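You operate a simulated robot arm through the tools that you are given. There is no shell and no other tool. Be economical: measure what you need, move in short steps, check, and stop when the job is done.

You are at the controls of a simulated robot arm. One attempt, no reset.

## Task
Take the thick green rail casting and leave it on top of the brown tools carton.

The check looks at the end state, three seconds after you hand in, the way a careful person would. Anything else that was tipped, shoved, dropped, spilled or broken makes it a failure.

## Robot
A 6-joint arm with a two-finger parallel gripper, fixed in place. Base frame: the origin is at the foot of the arm, x ahead of it, y to its left, z up; the work surface is at about z = 0. Lengths are in m, angles in degrees, forces in N, time in s.
With the tool pointing down near the work surface it reaches from about 0.18 to 0.46 m from the base axis. Its first joint turns from -70.0 to 70.0 degrees. Payload 1.9 kg.
Tool frame: the origin (TCP) lies between the finger pads and is the grasp point; the fingertips stand 0.023 m ahead of it; z points along the fingers, y is the line along which they close. Largest opening 0.094 m; finger width 0.038, thickness 0.01; the body of the gripper, 0.054 by 0.096 m, starts 0.039 m behind the TCP.
Orientation is that of the tool frame in the base frame, as a unit quaternion [x, y, z, w]. With the fingers straight down and closing along the base's y, the tool's x points along the base's -x, its y along +y and its z along -z.

## Interface
- The arm moves only by the tool send_rows. Its argument "moves" is a list of rows, each a list of 2 entries, a list of its own where there are three numbers: the shift along the base's x, y, z in units of 300 mm (1.0 is 300 mm), then the turn, a rotation vector about the base's x, y, z in units of 90 degrees (1.0 is 90 degrees). In form: [[[x, y, z], [rx, ry, rz]], ...]. A call has 1 to 20 rows; each row is the pose to reach, as a shift and turn from the pose commanded when the call began. "hand" is the gripper command, from -1 (shut) to 1 (fully open), values between in proportion, set as the call begins (left out, the last holds). A call with a number of a shift or a turn outside -1 to 1 is refused whole. Rows are played at 5 a second. More than 0.05 m and 8.6 degrees between two rows, or a gripper value outside its range, and nothing of the call is played. Where a pose cannot be reached the arm comes as near as it can. A force on the tool above 40 N (or 10 N above the force at the start of the call, whichever is more), or a blocked arm, ends the call early, and 0.2 s more pass. The fingers move at their own pace (about 0.108 m/s each) and stop on an object; they squeeze with about 34 N. The grip force told is the motor's: it shows also when the fingers shut on nothing. Time passes only in rows, and 0.2 s behind the last, so rows that repeat a pose let the fingers close. The reply holds the time, the measured pose of the TCP, the force on the tool along the base axes, the opening and the grip force, in the units named above and with some noise.
- Cameras (640 x 400 px; columns grow to the right, rows downward): "scene" is fixed at [0.0373, 0.2958, 0.442]; the picture's right is [-0.91, -0.41, 0.00], its down [-0.17, 0.38, -0.91] and it looks along [0.38, -0.83, -0.41] (base axes); focal length 327 px, centre (320, 200). "wrist" rides on the gripper at [0.086, 0.016, -0.075] in the tool frame; the picture's right is [-0.18, 0.98, 0.00], its down [-0.58, -0.11, -0.81] and it looks along [-0.79, -0.15, 0.59] (tool axes); focal length 243 px, centre (320, 200). There is no depth. A picture from a camera that has moved, and an enlarged one, comes with that camera's place and axes in the base frame and with its lens.
- snapshot(camera): a new picture of that camera. It takes no simulated time.
- enlarge(camera, box): a new picture of the part [left, top, right, bottom] of that camera's present view, enlarged. It takes no simulated time.
- job_done(): hands the job in; it is judged then, once.

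Go step by step. Nothing tells you positions but the pictures and the camera data: compare them with the known pose of the tool, close in by small moves and look again before you grip or let go. The budget is 90 turns and 38 pictures, counting those below and the enlarged ones. Unless the task says otherwise, let go and move clear before handing in, and close with one line.

The tools are called after "Request:" by a JSON object that holds its "api" and its "payload". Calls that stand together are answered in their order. send_rows: Moves the arm, as the interface text tells. Its arguments: {"type":"object","properties":{"moves":{"type":"array","items":{"type":"array"}},"hand":{"type":"number"}},"required":["moves"]} The other tools are called the same way: snapshot (camera) takes a picture; enlarge (camera, box) takes an enlarged picture of a part of a camera's view; job_done () hands the job in.

At the start:

```text
clock: 0.0
eef_pos: [0.3108, -0.1628, 0.2706]
orientation: [0.001, 1.0, 0.0, 0.001]
ft_force: [-0.5, -0.3, -0.5]
opening: 0.0943
gripper_force: 0.0
```

scene: 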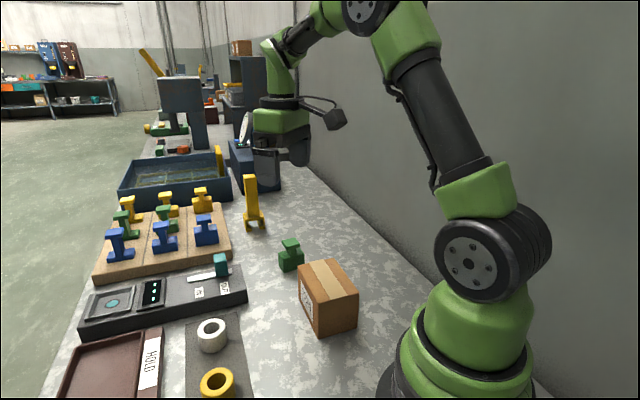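
wrist: 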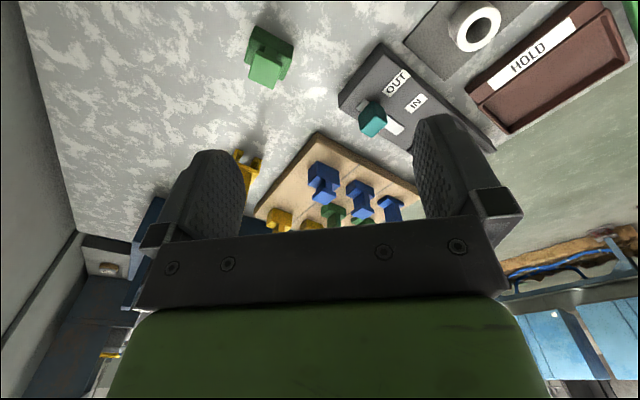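

I see a green casting standing alone near the brown carton, and other castings (some green) on a wooden board. I'll enlarge to tell which is the thick green rail casting.

Request:
{"api": "enlarge", "payload": {"camera": "scene", "box": [230, 220, 390, 350]}}

Request:
{"api": "enlarge", "payload": {"camera": "scene", "box": [80, 170, 280, 295]}}

Request:
{"api": "enlarge", "payload": {"camera": "scene", "box": [110, 60, 290, 172]}}

```text
3.08 times, centred on (310, 285) of scene
camera zoom: at [0.0373, 0.2958, 0.442], right [-0.91, -0.41, 0.0], down [-0.17, 0.38, -0.91], along [0.38, -0.83, -0.41], focal length 1006 px, centre (351, -62)
```

zoom: 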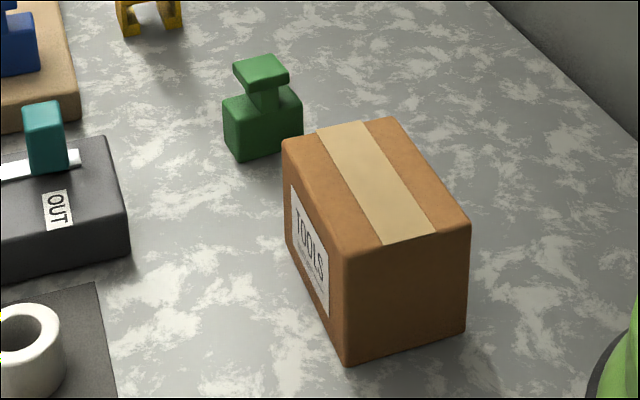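

```text
3.20 times, centred on (180, 232) of scene
camera zoom: at [0.0373, 0.2958, 0.442], right [-0.91, -0.41, 0.0], down [-0.17, 0.38, -0.91], along [0.38, -0.83, -0.41], focal length 1046 px, centre (768, 96)
```

zoom: 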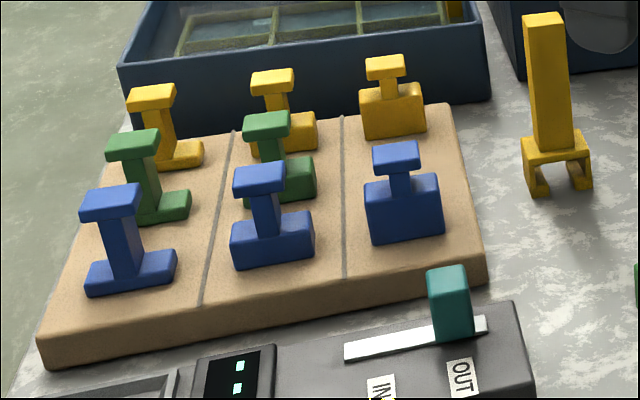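

```text
3.56 times, centred on (200, 116) of scene
camera zoom: at [0.0373, 0.2958, 0.442], right [-0.91, -0.41, 0.0], down [-0.17, 0.38, -0.91], along [0.38, -0.83, -0.41], focal length 1162 px, centre (747, 499)
```

zoom: 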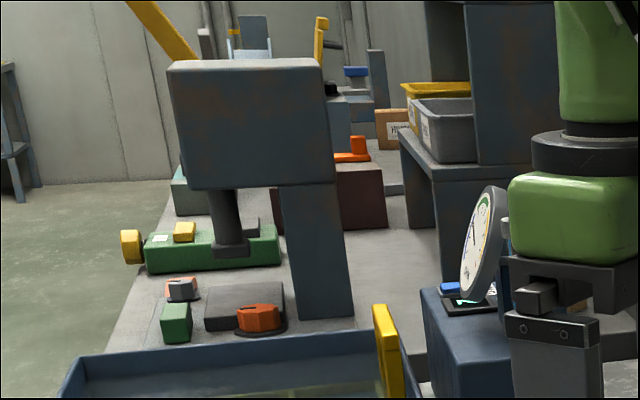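

The board's green row lacks its thick one, so the lone green piece near (0.35, -0.235) is the thick green rail casting. The carton's centre is around (0.22, -0.13), with its top at about z = 0.08. I'll take a closer look from the wrist.

Request:
{"api": "enlarge", "payload": {"camera": "wrist", "box": [220, 10, 320, 100]}}

Request:
{"api": "enlarge", "payload": {"camera": "scene", "box": [270, 230, 320, 280]}}

```text
4.44 times, centred on (270, 55) of wrist
camera zoom: at [0.2232, -0.1459, 0.3453], right [0.19, 0.98, 0.0], down [0.58, -0.11, 0.81], along [0.79, -0.15, -0.59], focal length 1078 px, centre (542, 844)
```

zoom: 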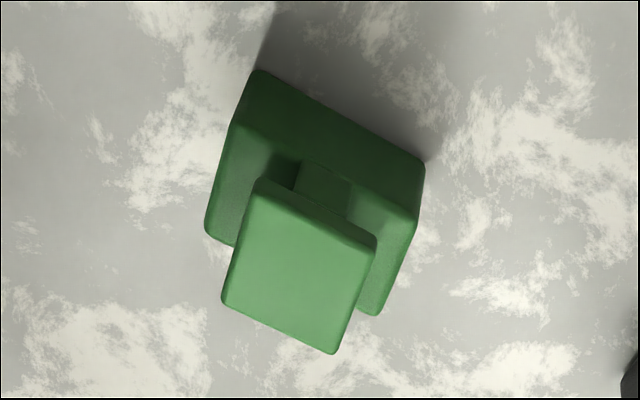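

```text
8.00 times, centred on (295, 255) of scene
camera zoom: at [0.0373, 0.2958, 0.442], right [-0.91, -0.41, 0.0], down [-0.17, 0.38, -0.91], along [0.38, -0.83, -0.41], focal length 2614 px, centre (520, -240)
```

zoom: 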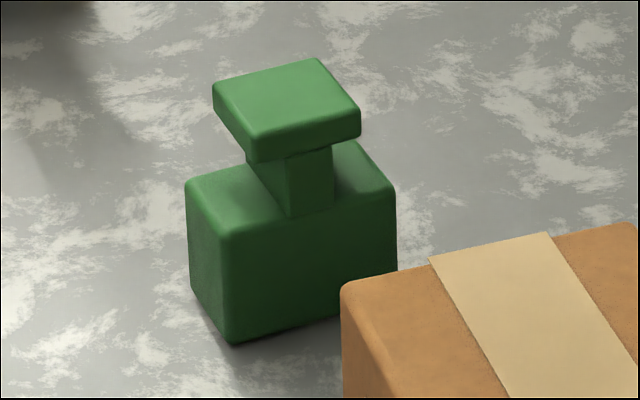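

The casting base is about 0.05 × 0.03 × 0.036 m, with its long axis along (0.6, 0.8), and it is about 0.06 m tall in all. I'll turn the tool 53° about z so it closes across the short side, and hover above it.

Request:
{"api": "send_rows", "payload": {"moves": [[[0.016, -0.03, -0.05], [0, 0, 0.074]], [[0.032, -0.06, -0.1], [0, 0, 0.148]], [[0.049, -0.09, -0.15], [0, 0, 0.221]], [[0.065, -0.12, -0.2], [0, 0, 0.295]], [[0.081, -0.15, -0.25], [0, 0, 0.369]], [[0.098, -0.18, -0.3], [0, 0, 0.443]], [[0.114, -0.21, -0.35], [0, 0, 0.516]], [[0.13, -0.243, -0.4], [0, 0, 0.59]], [[0.13, -0.243, -0.4], [0, 0, 0.59]]], "hand": 1}}

Request:
{"api": "snapshot", "payload": {"camera": "wrist"}}

Request:
{"api": "snapshot", "payload": {"camera": "scene"}}

```text
clock: 2.0
eef_pos: [0.3481, -0.2351, 0.1489]
orientation: [-0.447, 0.895, 0.001, 0.001]
ft_force: [1.2, -0.4, -0.1]
opening: 0.094
gripper_force: 0.0
```

```text
30 pictures are left
camera wrist: at [0.2826, -0.2945, 0.2236], right [-0.68, 0.74, 0.0], down [0.44, 0.4, 0.81], along [0.59, 0.55, -0.59], focal length 243 px, centre (320, 200)
```

wrist: 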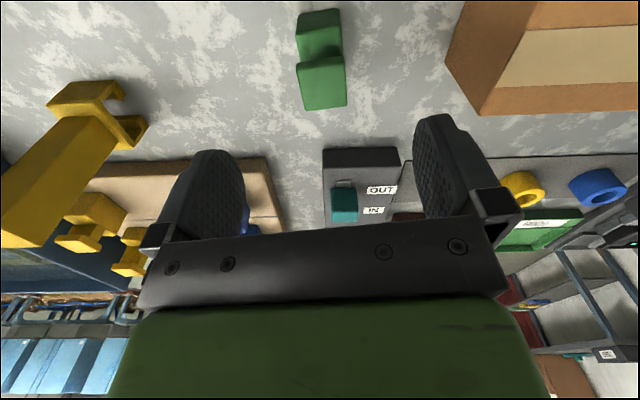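

```text
29 pictures are left
```

scene: 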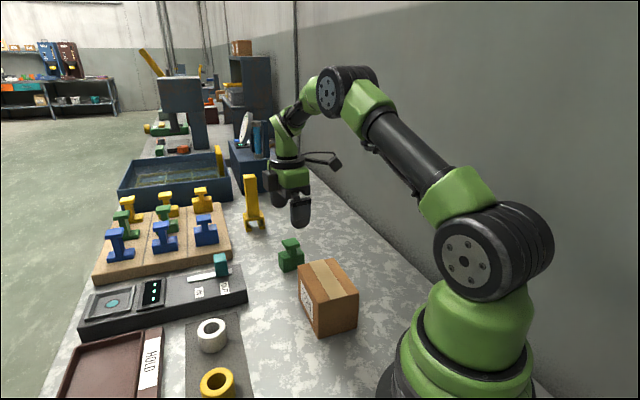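

The tool is hovering above the casting. I'll zoom in to refine the casting's centre and yaw.

Request:
{"api": "enlarge", "payload": {"camera": "wrist", "box": [260, 0, 388, 120]}}

Request:
{"api": "enlarge", "payload": {"camera": "scene", "box": [240, 170, 340, 280]}}

```text
3.33 times, centred on (324, 60) of wrist
camera zoom: at [0.2826, -0.2945, 0.2236], right [-0.68, 0.74, 0.0], down [0.44, 0.4, 0.81], along [0.59, 0.55, -0.59], focal length 809 px, centre (307, 667)
```

zoom: 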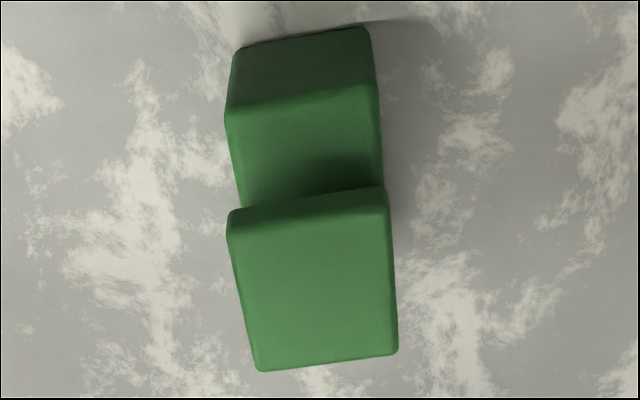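

```text
3.64 times, centred on (290, 225) of scene
camera zoom: at [0.0373, 0.2958, 0.442], right [-0.91, -0.41, 0.0], down [-0.17, 0.38, -0.91], along [0.38, -0.83, -0.41], focal length 1188 px, centre (429, 109)
```

zoom: 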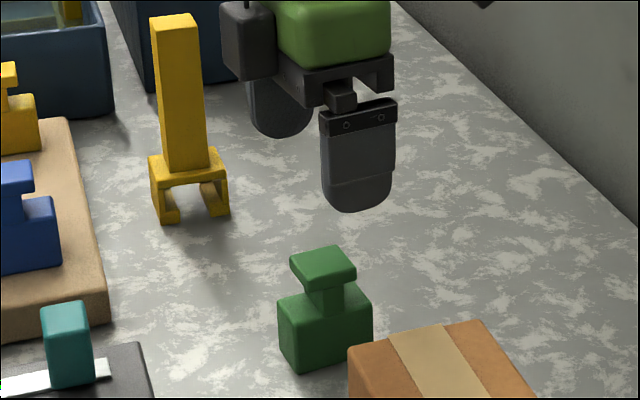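

The casting centre refines to about (0.345, -0.233) with the tool well aligned. I'll descend partway and look again.

Request:
{"api": "send_rows", "payload": {"moves": [[[-0.011, 0.007, 0], [0, 0, -0.017]], [[-0.011, 0.007, -0.06], [0, 0, -0.017]], [[-0.011, 0.007, -0.12], [0, 0, -0.017]], [[-0.011, 0.007, -0.18], [0, 0, -0.017]], [[-0.011, 0.007, -0.2], [0, 0, -0.017]], [[-0.011, 0.007, -0.2], [0, 0, -0.017]]]}}

Request:
{"api": "snapshot", "payload": {"camera": "wrist"}}

Request:
{"api": "enlarge", "payload": {"camera": "scene", "box": [240, 180, 340, 280]}}

```text
clock: 3.4
eef_pos: [0.3445, -0.2323, 0.0895]
orientation: [-0.434, 0.901, 0.001, 0.001]
ft_force: [-0.7, 0.1, -0.1]
opening: 0.0938
gripper_force: 0.0
```

```text
26 pictures are left
camera wrist: at [0.2777, -0.2897, 0.1644], right [-0.65, 0.76, 0.0], down [0.45, 0.39, 0.81], along [0.61, 0.53, -0.59], focal length 243 px, centre (320, 200)
```

wrist: 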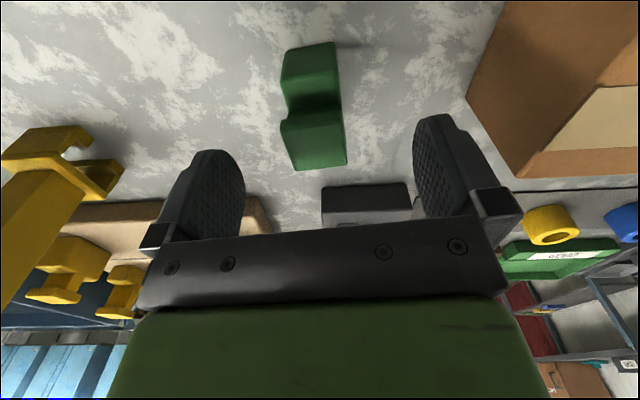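

```text
4.00 times, centred on (290, 230) of scene
camera zoom: at [0.0373, 0.2958, 0.442], right [-0.91, -0.41, 0.0], down [-0.17, 0.38, -0.91], along [0.38, -0.83, -0.41], focal length 1307 px, centre (440, 80)
```

zoom: 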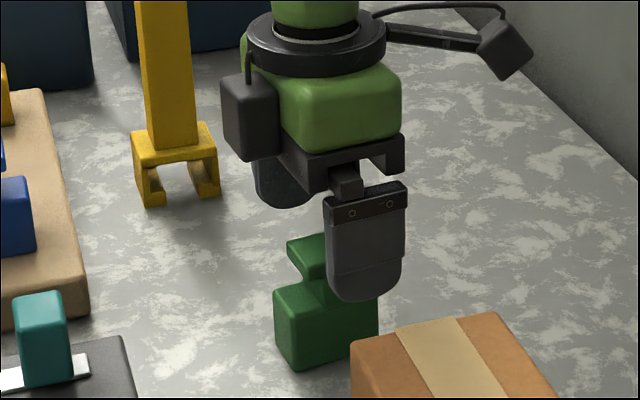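

The alignment holds to within about 3 mm, and the jaws straddle the casting. I'll descend to grasp height.

Request:
{"api": "send_rows", "payload": {"moves": [[[0, -0.003, -0.06], [0, 0, 0]], [[0, -0.003, -0.12], [0, 0, 0]], [[0, -0.003, -0.16], [0, 0, 0]], [[0, -0.003, -0.183], [0, 0, 0]], [[0, -0.003, -0.183], [0, 0, 0]]]}}

Request:
{"api": "snapshot", "payload": {"camera": "wrist"}}

Request:
{"api": "enlarge", "payload": {"camera": "scene", "box": [240, 190, 340, 290]}}

```text
clock: 4.6
eef_pos: [0.3458, -0.2336, 0.0363]
orientation: [-0.435, 0.9, 0.0, 0.0]
ft_force: [-0.2, -0.3, -0.3]
opening: 0.0941
gripper_force: 0.1
```

```text
24 pictures are left
camera wrist: at [0.2793, -0.2914, 0.1096], right [-0.65, 0.76, 0.0], down [0.45, 0.39, 0.81], along [0.61, 0.53, -0.59], focal length 243 px, centre (320, 200)
```

wrist: 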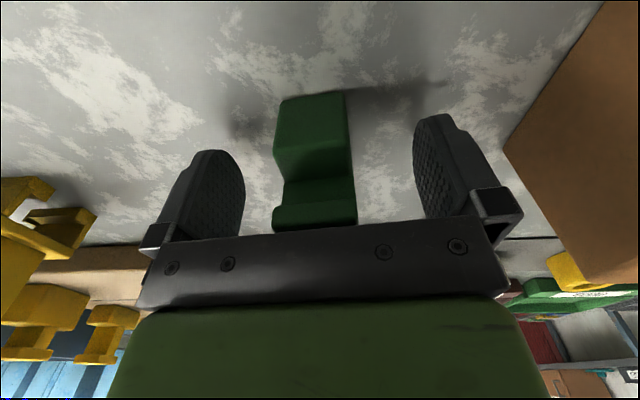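

```text
4.00 times, centred on (290, 240) of scene
camera zoom: at [0.0373, 0.2958, 0.442], right [-0.91, -0.41, 0.0], down [-0.17, 0.38, -0.91], along [0.38, -0.83, -0.41], focal length 1307 px, centre (440, 40)
```

zoom: 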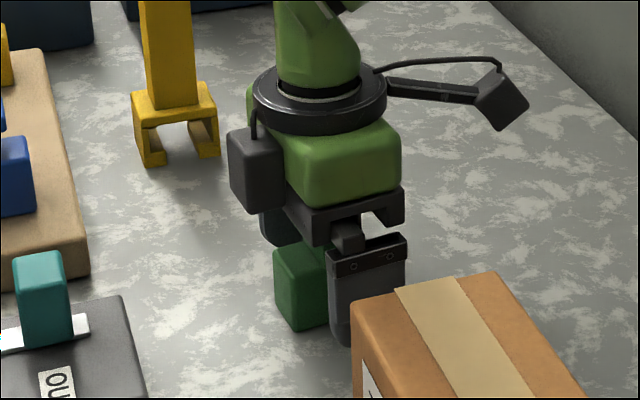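

The jaws are on either side of the casting and clear of the carton. Closing now.

Request:
{"api": "send_rows", "payload": {"moves": [[[0, 0, 0], [0, 0, 0]], [[0, 0, 0], [0, 0, 0]], [[0, 0, 0], [0, 0, 0]], [[0, 0, 0], [0, 0, 0]], [[0, 0, 0], [0, 0, 0]]], "hand": -1}}

```text
clock: 5.8
eef_pos: [0.3459, -0.2338, 0.0347]
orientation: [-0.434, 0.901, 0.0, 0.001]
ft_force: [-0.3, -0.5, 0.6]
opening: 0.0318
gripper_force: 34.4
```

The grip holds at a width of 32 mm. I'll lift straight up to about z = 0.17 and look.

Request:
{"api": "send_rows", "payload": {"moves": [[[0, 0, 0.03], [0, 0, 0]], [[0, 0, 0.09], [0, 0, 0]], [[0, 0, 0.16], [0, 0, 0]], [[0, 0, 0.24], [0, 0, 0]], [[0, 0, 0.32], [0, 0, 0]], [[0, 0, 0.4], [0, 0, 0]], [[0, 0, 0.45], [0, 0, 0]], [[0, 0, 0.45], [0, 0, 0]]]}}

Request:
{"api": "snapshot", "payload": {"camera": "scene"}}

Request:
{"api": "snapshot", "payload": {"camera": "wrist"}}

```text
clock: 7.6
eef_pos: [0.3466, -0.2344, 0.172]
orientation: [-0.435, 0.9, 0.0, 0.001]
ft_force: [-0.3, -1.0, -2.0]
opening: 0.0317
gripper_force: 34.1
```

```text
22 pictures are left
```

scene: 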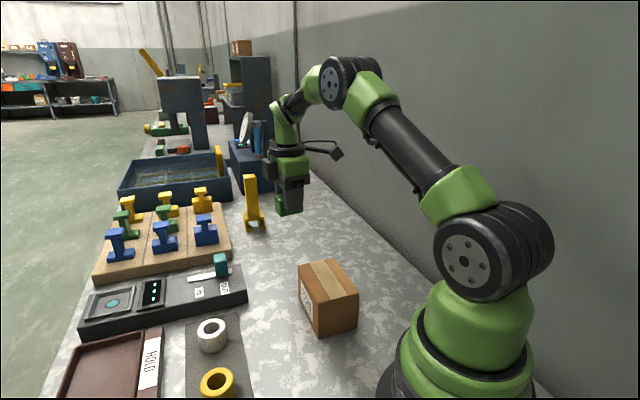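

```text
21 pictures are left
camera wrist: at [0.2799, -0.2922, 0.2472], right [-0.65, 0.76, 0.0], down [0.45, 0.39, 0.81], along [0.61, 0.53, -0.59], focal length 243 px, centre (320, 200)
```

wrist: 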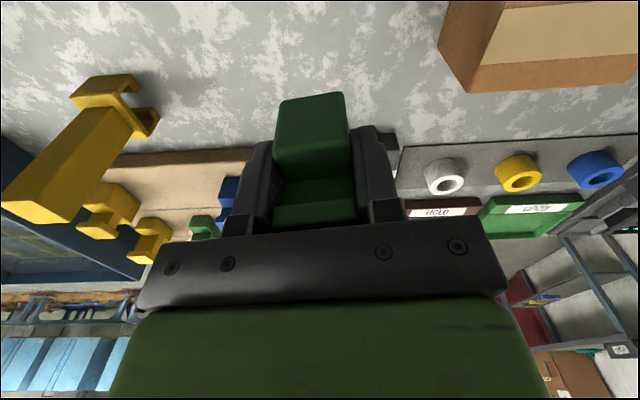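

The casting is secure and nothing else has moved. Next I'll carry it over the carton at this height and check its position.

Request:
{"api": "send_rows", "payload": {"moves": [[[-0.05, 0.042, 0], [0, 0, 0]], [[-0.12, 0.1, 0], [0, 0, 0]], [[-0.19, 0.157, 0], [0, 0, 0]], [[-0.26, 0.214, 0], [0, 0, 0]], [[-0.33, 0.272, 0], [0, 0, 0]], [[-0.39, 0.322, 0], [0, 0, 0]], [[-0.422, 0.348, 0], [0, 0, 0]], [[-0.422, 0.348, 0], [0, 0, 0]]]}}

Request:
{"api": "snapshot", "payload": {"camera": "wrist"}}

Request:
{"api": "enlarge", "payload": {"camera": "scene", "box": [240, 190, 420, 350]}}

```text
clock: 9.4
eef_pos: [0.219, -0.1308, 0.1693]
orientation: [-0.434, 0.901, 0.001, 0.001]
ft_force: [-0.5, -0.4, -2.7]
opening: 0.0322
gripper_force: 34.3
```

```text
20 pictures are left
camera wrist: at [0.1526, -0.1877, 0.2442], right [-0.65, 0.76, 0.0], down [0.45, 0.39, 0.81], along [0.61, 0.53, -0.59], focal length 243 px, centre (320, 200)
```

wrist: 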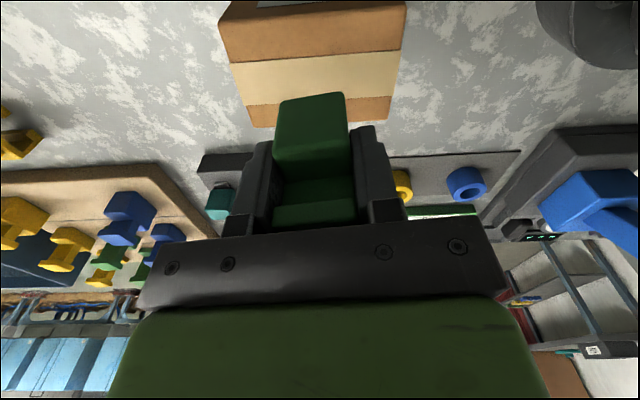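

```text
2.50 times, centred on (330, 270) of scene
camera zoom: at [0.0373, 0.2958, 0.442], right [-0.91, -0.41, 0.0], down [-0.17, 0.38, -0.91], along [0.38, -0.83, -0.41], focal length 817 px, centre (295, 25)
```

zoom: 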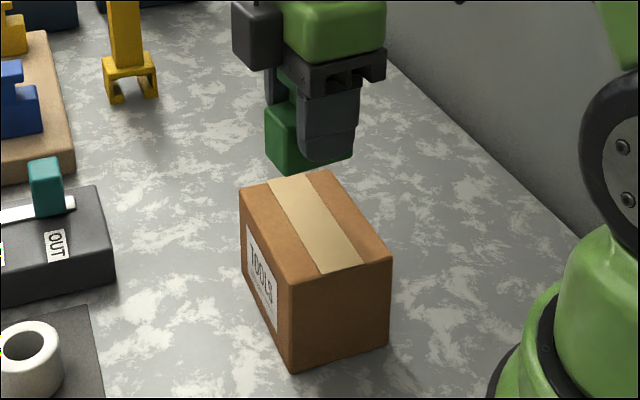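

The casting sits over the carton's middle: the wrist view puts the carton centre at about (0.217, -0.133). I'll lower it to just above the top face and look.

Request:
{"api": "send_rows", "payload": {"moves": [[[-0.004, -0.003, -0.04], [0, 0, 0]], [[-0.004, -0.003, -0.08], [0, 0, 0]], [[-0.004, -0.003, -0.12], [0, 0, 0]], [[-0.004, -0.003, -0.14], [0, 0, 0]], [[-0.004, -0.003, -0.14], [0, 0, 0]]]}}

Request:
{"api": "snapshot", "payload": {"camera": "wrist"}}

Request:
{"api": "enlarge", "payload": {"camera": "scene", "box": [270, 220, 390, 350]}}

```text
clock: 10.6
eef_pos: [0.2177, -0.1302, 0.1259]
orientation: [-0.434, 0.901, 0.0, 0.0]
ft_force: [-0.1, 0.5, -2.2]
opening: 0.0322
gripper_force: 34.2
```

```text
18 pictures are left
camera wrist: at [0.1515, -0.1882, 0.2016], right [-0.65, 0.76, 0.0], down [0.45, 0.39, 0.81], along [0.61, 0.53, -0.59], focal length 243 px, centre (320, 200)
```

wrist: 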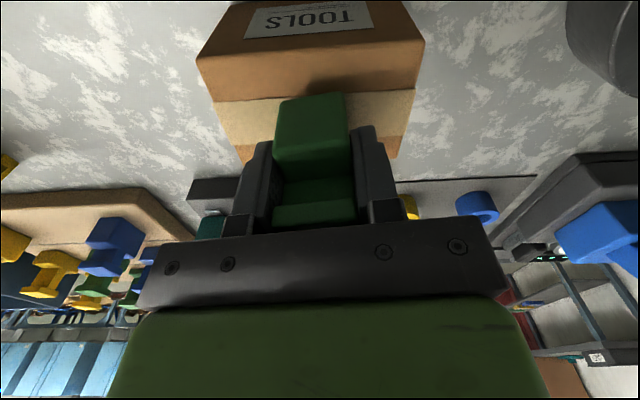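

```text
3.08 times, centred on (330, 285) of scene
camera zoom: at [0.0373, 0.2958, 0.442], right [-0.91, -0.41, 0.0], down [-0.17, 0.38, -0.91], along [0.38, -0.83, -0.41], focal length 1006 px, centre (289, -62)
```

zoom: 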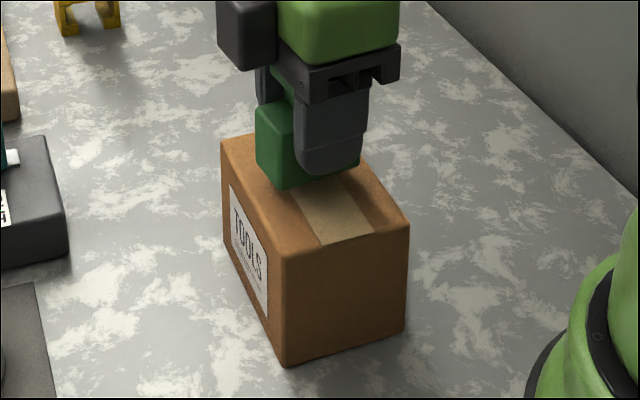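

The casting is centred over the carton with about 1 cm left to go. I'll lower it gently and watch the force.

Request:
{"api": "send_rows", "payload": {"moves": [[[0, 0, -0.01], [0, 0, 0]], [[0, 0, -0.018], [0, 0, 0]], [[0, 0, -0.024], [0, 0, 0]], [[0, 0, -0.024], [0, 0, 0]]]}}

Request:
{"api": "enlarge", "payload": {"camera": "scene", "box": [290, 230, 370, 300]}}

```text
clock: 11.6
eef_pos: [0.2182, -0.1305, 0.1216]
orientation: [-0.435, 0.9, 0.0, 0.001]
ft_force: [0.3, -0.4, -1.7]
opening: 0.0322
gripper_force: 33.8
```

```text
5.71 times, centred on (330, 265) of scene
camera zoom: at [0.0373, 0.2958, 0.442], right [-0.91, -0.41, 0.0], down [-0.17, 0.38, -0.91], along [0.38, -0.83, -0.41], focal length 1868 px, centre (263, -171)
```

zoom: 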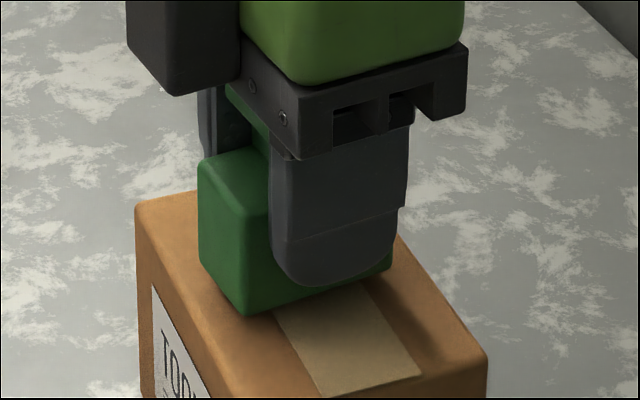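

Not touching yet, as the force still shows only the weight. I'll lower in small steps.

Request:
{"api": "send_rows", "payload": {"moves": [[[0, 0, -0.004], [0, 0, 0]], [[0, 0, -0.008], [0, 0, 0]], [[0, 0, -0.01], [0, 0, 0]], [[0, 0, -0.01], [0, 0, 0]]]}}

```text
clock: 12.6
eef_pos: [0.2181, -0.1301, 0.1186]
orientation: [-0.435, 0.901, 0.001, 0.0]
ft_force: [-1.2, 0.3, -2.4]
opening: 0.0318
gripper_force: 34.0
```

Still no contact, so I'll go down another 2 mm.

Request:
{"api": "send_rows", "payload": {"moves": [[[0, 0, -0.003], [0, 0, 0]], [[0, 0, -0.006], [0, 0, 0]], [[0, 0, -0.006], [0, 0, 0]]]}}

Request:
{"api": "enlarge", "payload": {"camera": "scene", "box": [290, 230, 370, 300]}}

```text
clock: 13.4
eef_pos: [0.2165, -0.1306, 0.1176]
orientation: [-0.434, 0.901, 0.001, 0.001]
ft_force: [0.2, 0.0, -2.4]
opening: 0.0321
gripper_force: 33.4
```

```text
5.71 times, centred on (330, 265) of scene
camera zoom: at [0.0373, 0.2958, 0.442], right [-0.91, -0.41, 0.0], down [-0.17, 0.38, -0.91], along [0.38, -0.83, -0.41], focal length 1868 px, centre (263, -171)
```

zoom: 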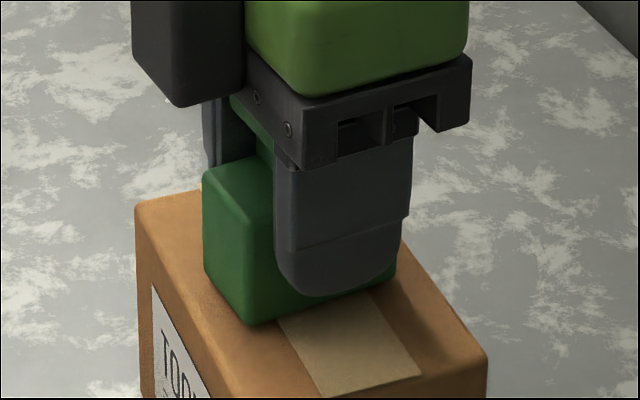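

Still carrying the full weight. Continuing down in fine steps.

Request:
{"api": "send_rows", "payload": {"moves": [[[0, 0, -0.003], [0, 0, 0]], [[0, 0, -0.006], [0, 0, 0]], [[0, 0, -0.006], [0, 0, 0]]]}}

```text
clock: 14.2
eef_pos: [0.2171, -0.1304, 0.1151]
orientation: [-0.435, 0.9, 0.001, 0.001]
ft_force: [-0.1, 0.2, -2.6]
opening: 0.0322
gripper_force: 34.0
```

Request:
{"api": "send_rows", "payload": {"moves": [[[0, 0, -0.003], [0, 0, 0]], [[0, 0, -0.006], [0, 0, 0]], [[0, 0, -0.006], [0, 0, 0]]]}}

Request:
{"api": "enlarge", "payload": {"camera": "wrist", "box": [190, 30, 430, 180]}}

```text
clock: 15.0
eef_pos: [0.2171, -0.1303, 0.1142]
orientation: [-0.435, 0.901, 0.0, 0.002]
ft_force: [-4.0, -1.2, 28.9]
opening: 0.0319
gripper_force: 33.9
```

```text
2.67 times, centred on (310, 105) of wrist
camera zoom: at [0.1514, -0.1883, 0.188], right [-0.65, 0.76, 0.0], down [0.45, 0.39, 0.81], along [0.61, 0.53, -0.59], focal length 647 px, centre (347, 453)
```

zoom: 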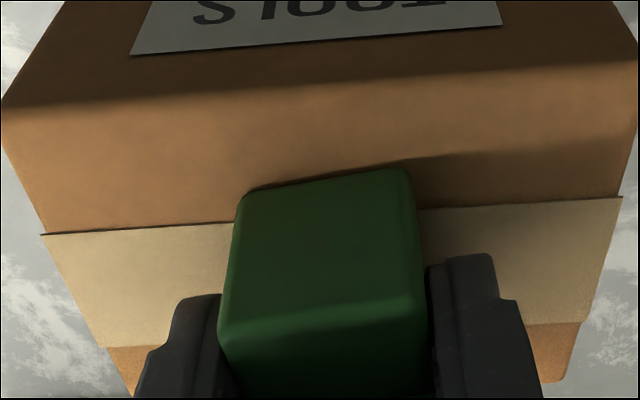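

Contact is made at 29 N, with the casting well inside the top face. I'll back off about 1 mm to ease the force before letting go.

Request:
{"api": "send_rows", "payload": {"moves": [[[0, 0, 0.003], [0, 0, 0]], [[0, 0, 0.003], [0, 0, 0]]]}}

```text
clock: 15.6
eef_pos: [0.2182, -0.1299, 0.1148]
orientation: [-0.435, 0.9, 0.0, 0.0]
ft_force: [-0.1, -0.8, -2.7]
opening: 0.0319
gripper_force: 33.7
```

It is now within a millimetre of the surface and unloaded. Opening the gripper.

Request:
{"api": "send_rows", "payload": {"moves": [[[0, 0, -0.0012], [0, 0, 0]], [[0, 0, -0.0012], [0, 0, 0]], [[0, 0, -0.0012], [0, 0, 0]], [[0, 0, -0.0012], [0, 0, 0]]], "hand": 0.7}}

Request:
{"api": "snapshot", "payload": {"camera": "wrist"}}

```text
clock: 16.6
eef_pos: [0.2177, -0.131, 0.1137]
orientation: [-0.435, 0.9, 0.0, 0.001]
ft_force: [0.5, 0.3, -0.5]
opening: 0.0798
gripper_force: 0.0
```

```text
13 pictures are left
camera wrist: at [0.1512, -0.1878, 0.1884], right [-0.65, 0.76, 0.0], down [0.45, 0.39, 0.81], along [0.61, 0.53, -0.59], focal length 243 px, centre (320, 200)
```

wrist: 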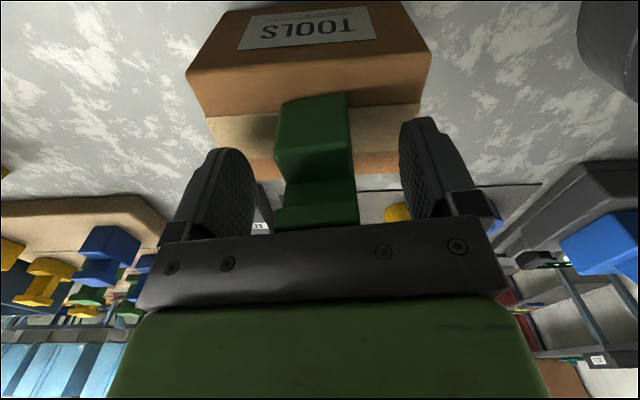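

The casting stands on the carton and the fingers are clear of it. I'll rise straight up.

Request:
{"api": "send_rows", "payload": {"moves": [[[0, 0, 0.04], [0, 0, 0]], [[0, 0, 0.1], [0, 0, 0]], [[0, 0, 0.18], [0, 0, 0]], [[0, 0, 0.26], [0, 0, 0]], [[0, 0, 0.34], [0, 0, 0]], [[0, 0, 0.4], [0, 0, 0]], [[0, 0, 0.4], [0, 0, 0]]]}}

Request:
{"api": "snapshot", "payload": {"camera": "scene"}}

Request:
{"api": "enlarge", "payload": {"camera": "scene", "box": [270, 220, 390, 350]}}

```text
clock: 18.2
eef_pos: [0.2196, -0.132, 0.2331]
orientation: [-0.435, 0.9, 0.001, 0.001]
ft_force: [1.0, 0.0, -0.4]
opening: 0.0797
gripper_force: 0.0
```

```text
12 pictures are left
```

scene: 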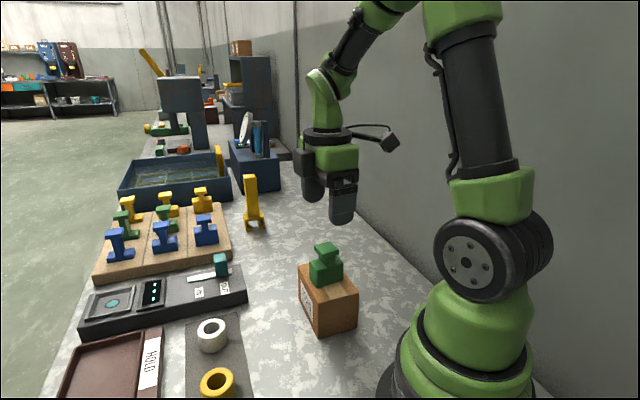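

```text
3.08 times, centred on (330, 285) of scene
camera zoom: at [0.0373, 0.2958, 0.442], right [-0.91, -0.41, 0.0], down [-0.17, 0.38, -0.91], along [0.38, -0.83, -0.41], focal length 1006 px, centre (289, -62)
```

zoom: 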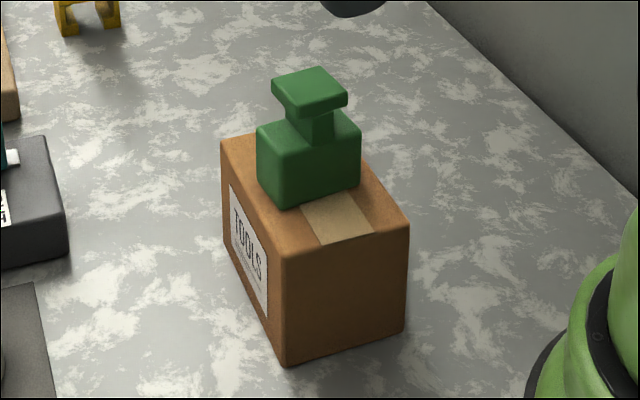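

The casting stands upright and centred on the carton, the carton has not moved, and the arm is clear. I'm handing in.

Request:
{"api": "job_done", "payload": {}}

```text
The job is handed in.
```

The thick green rail casting is standing upright, centred on top of the brown tools carton, and I saw nothing else disturbed.
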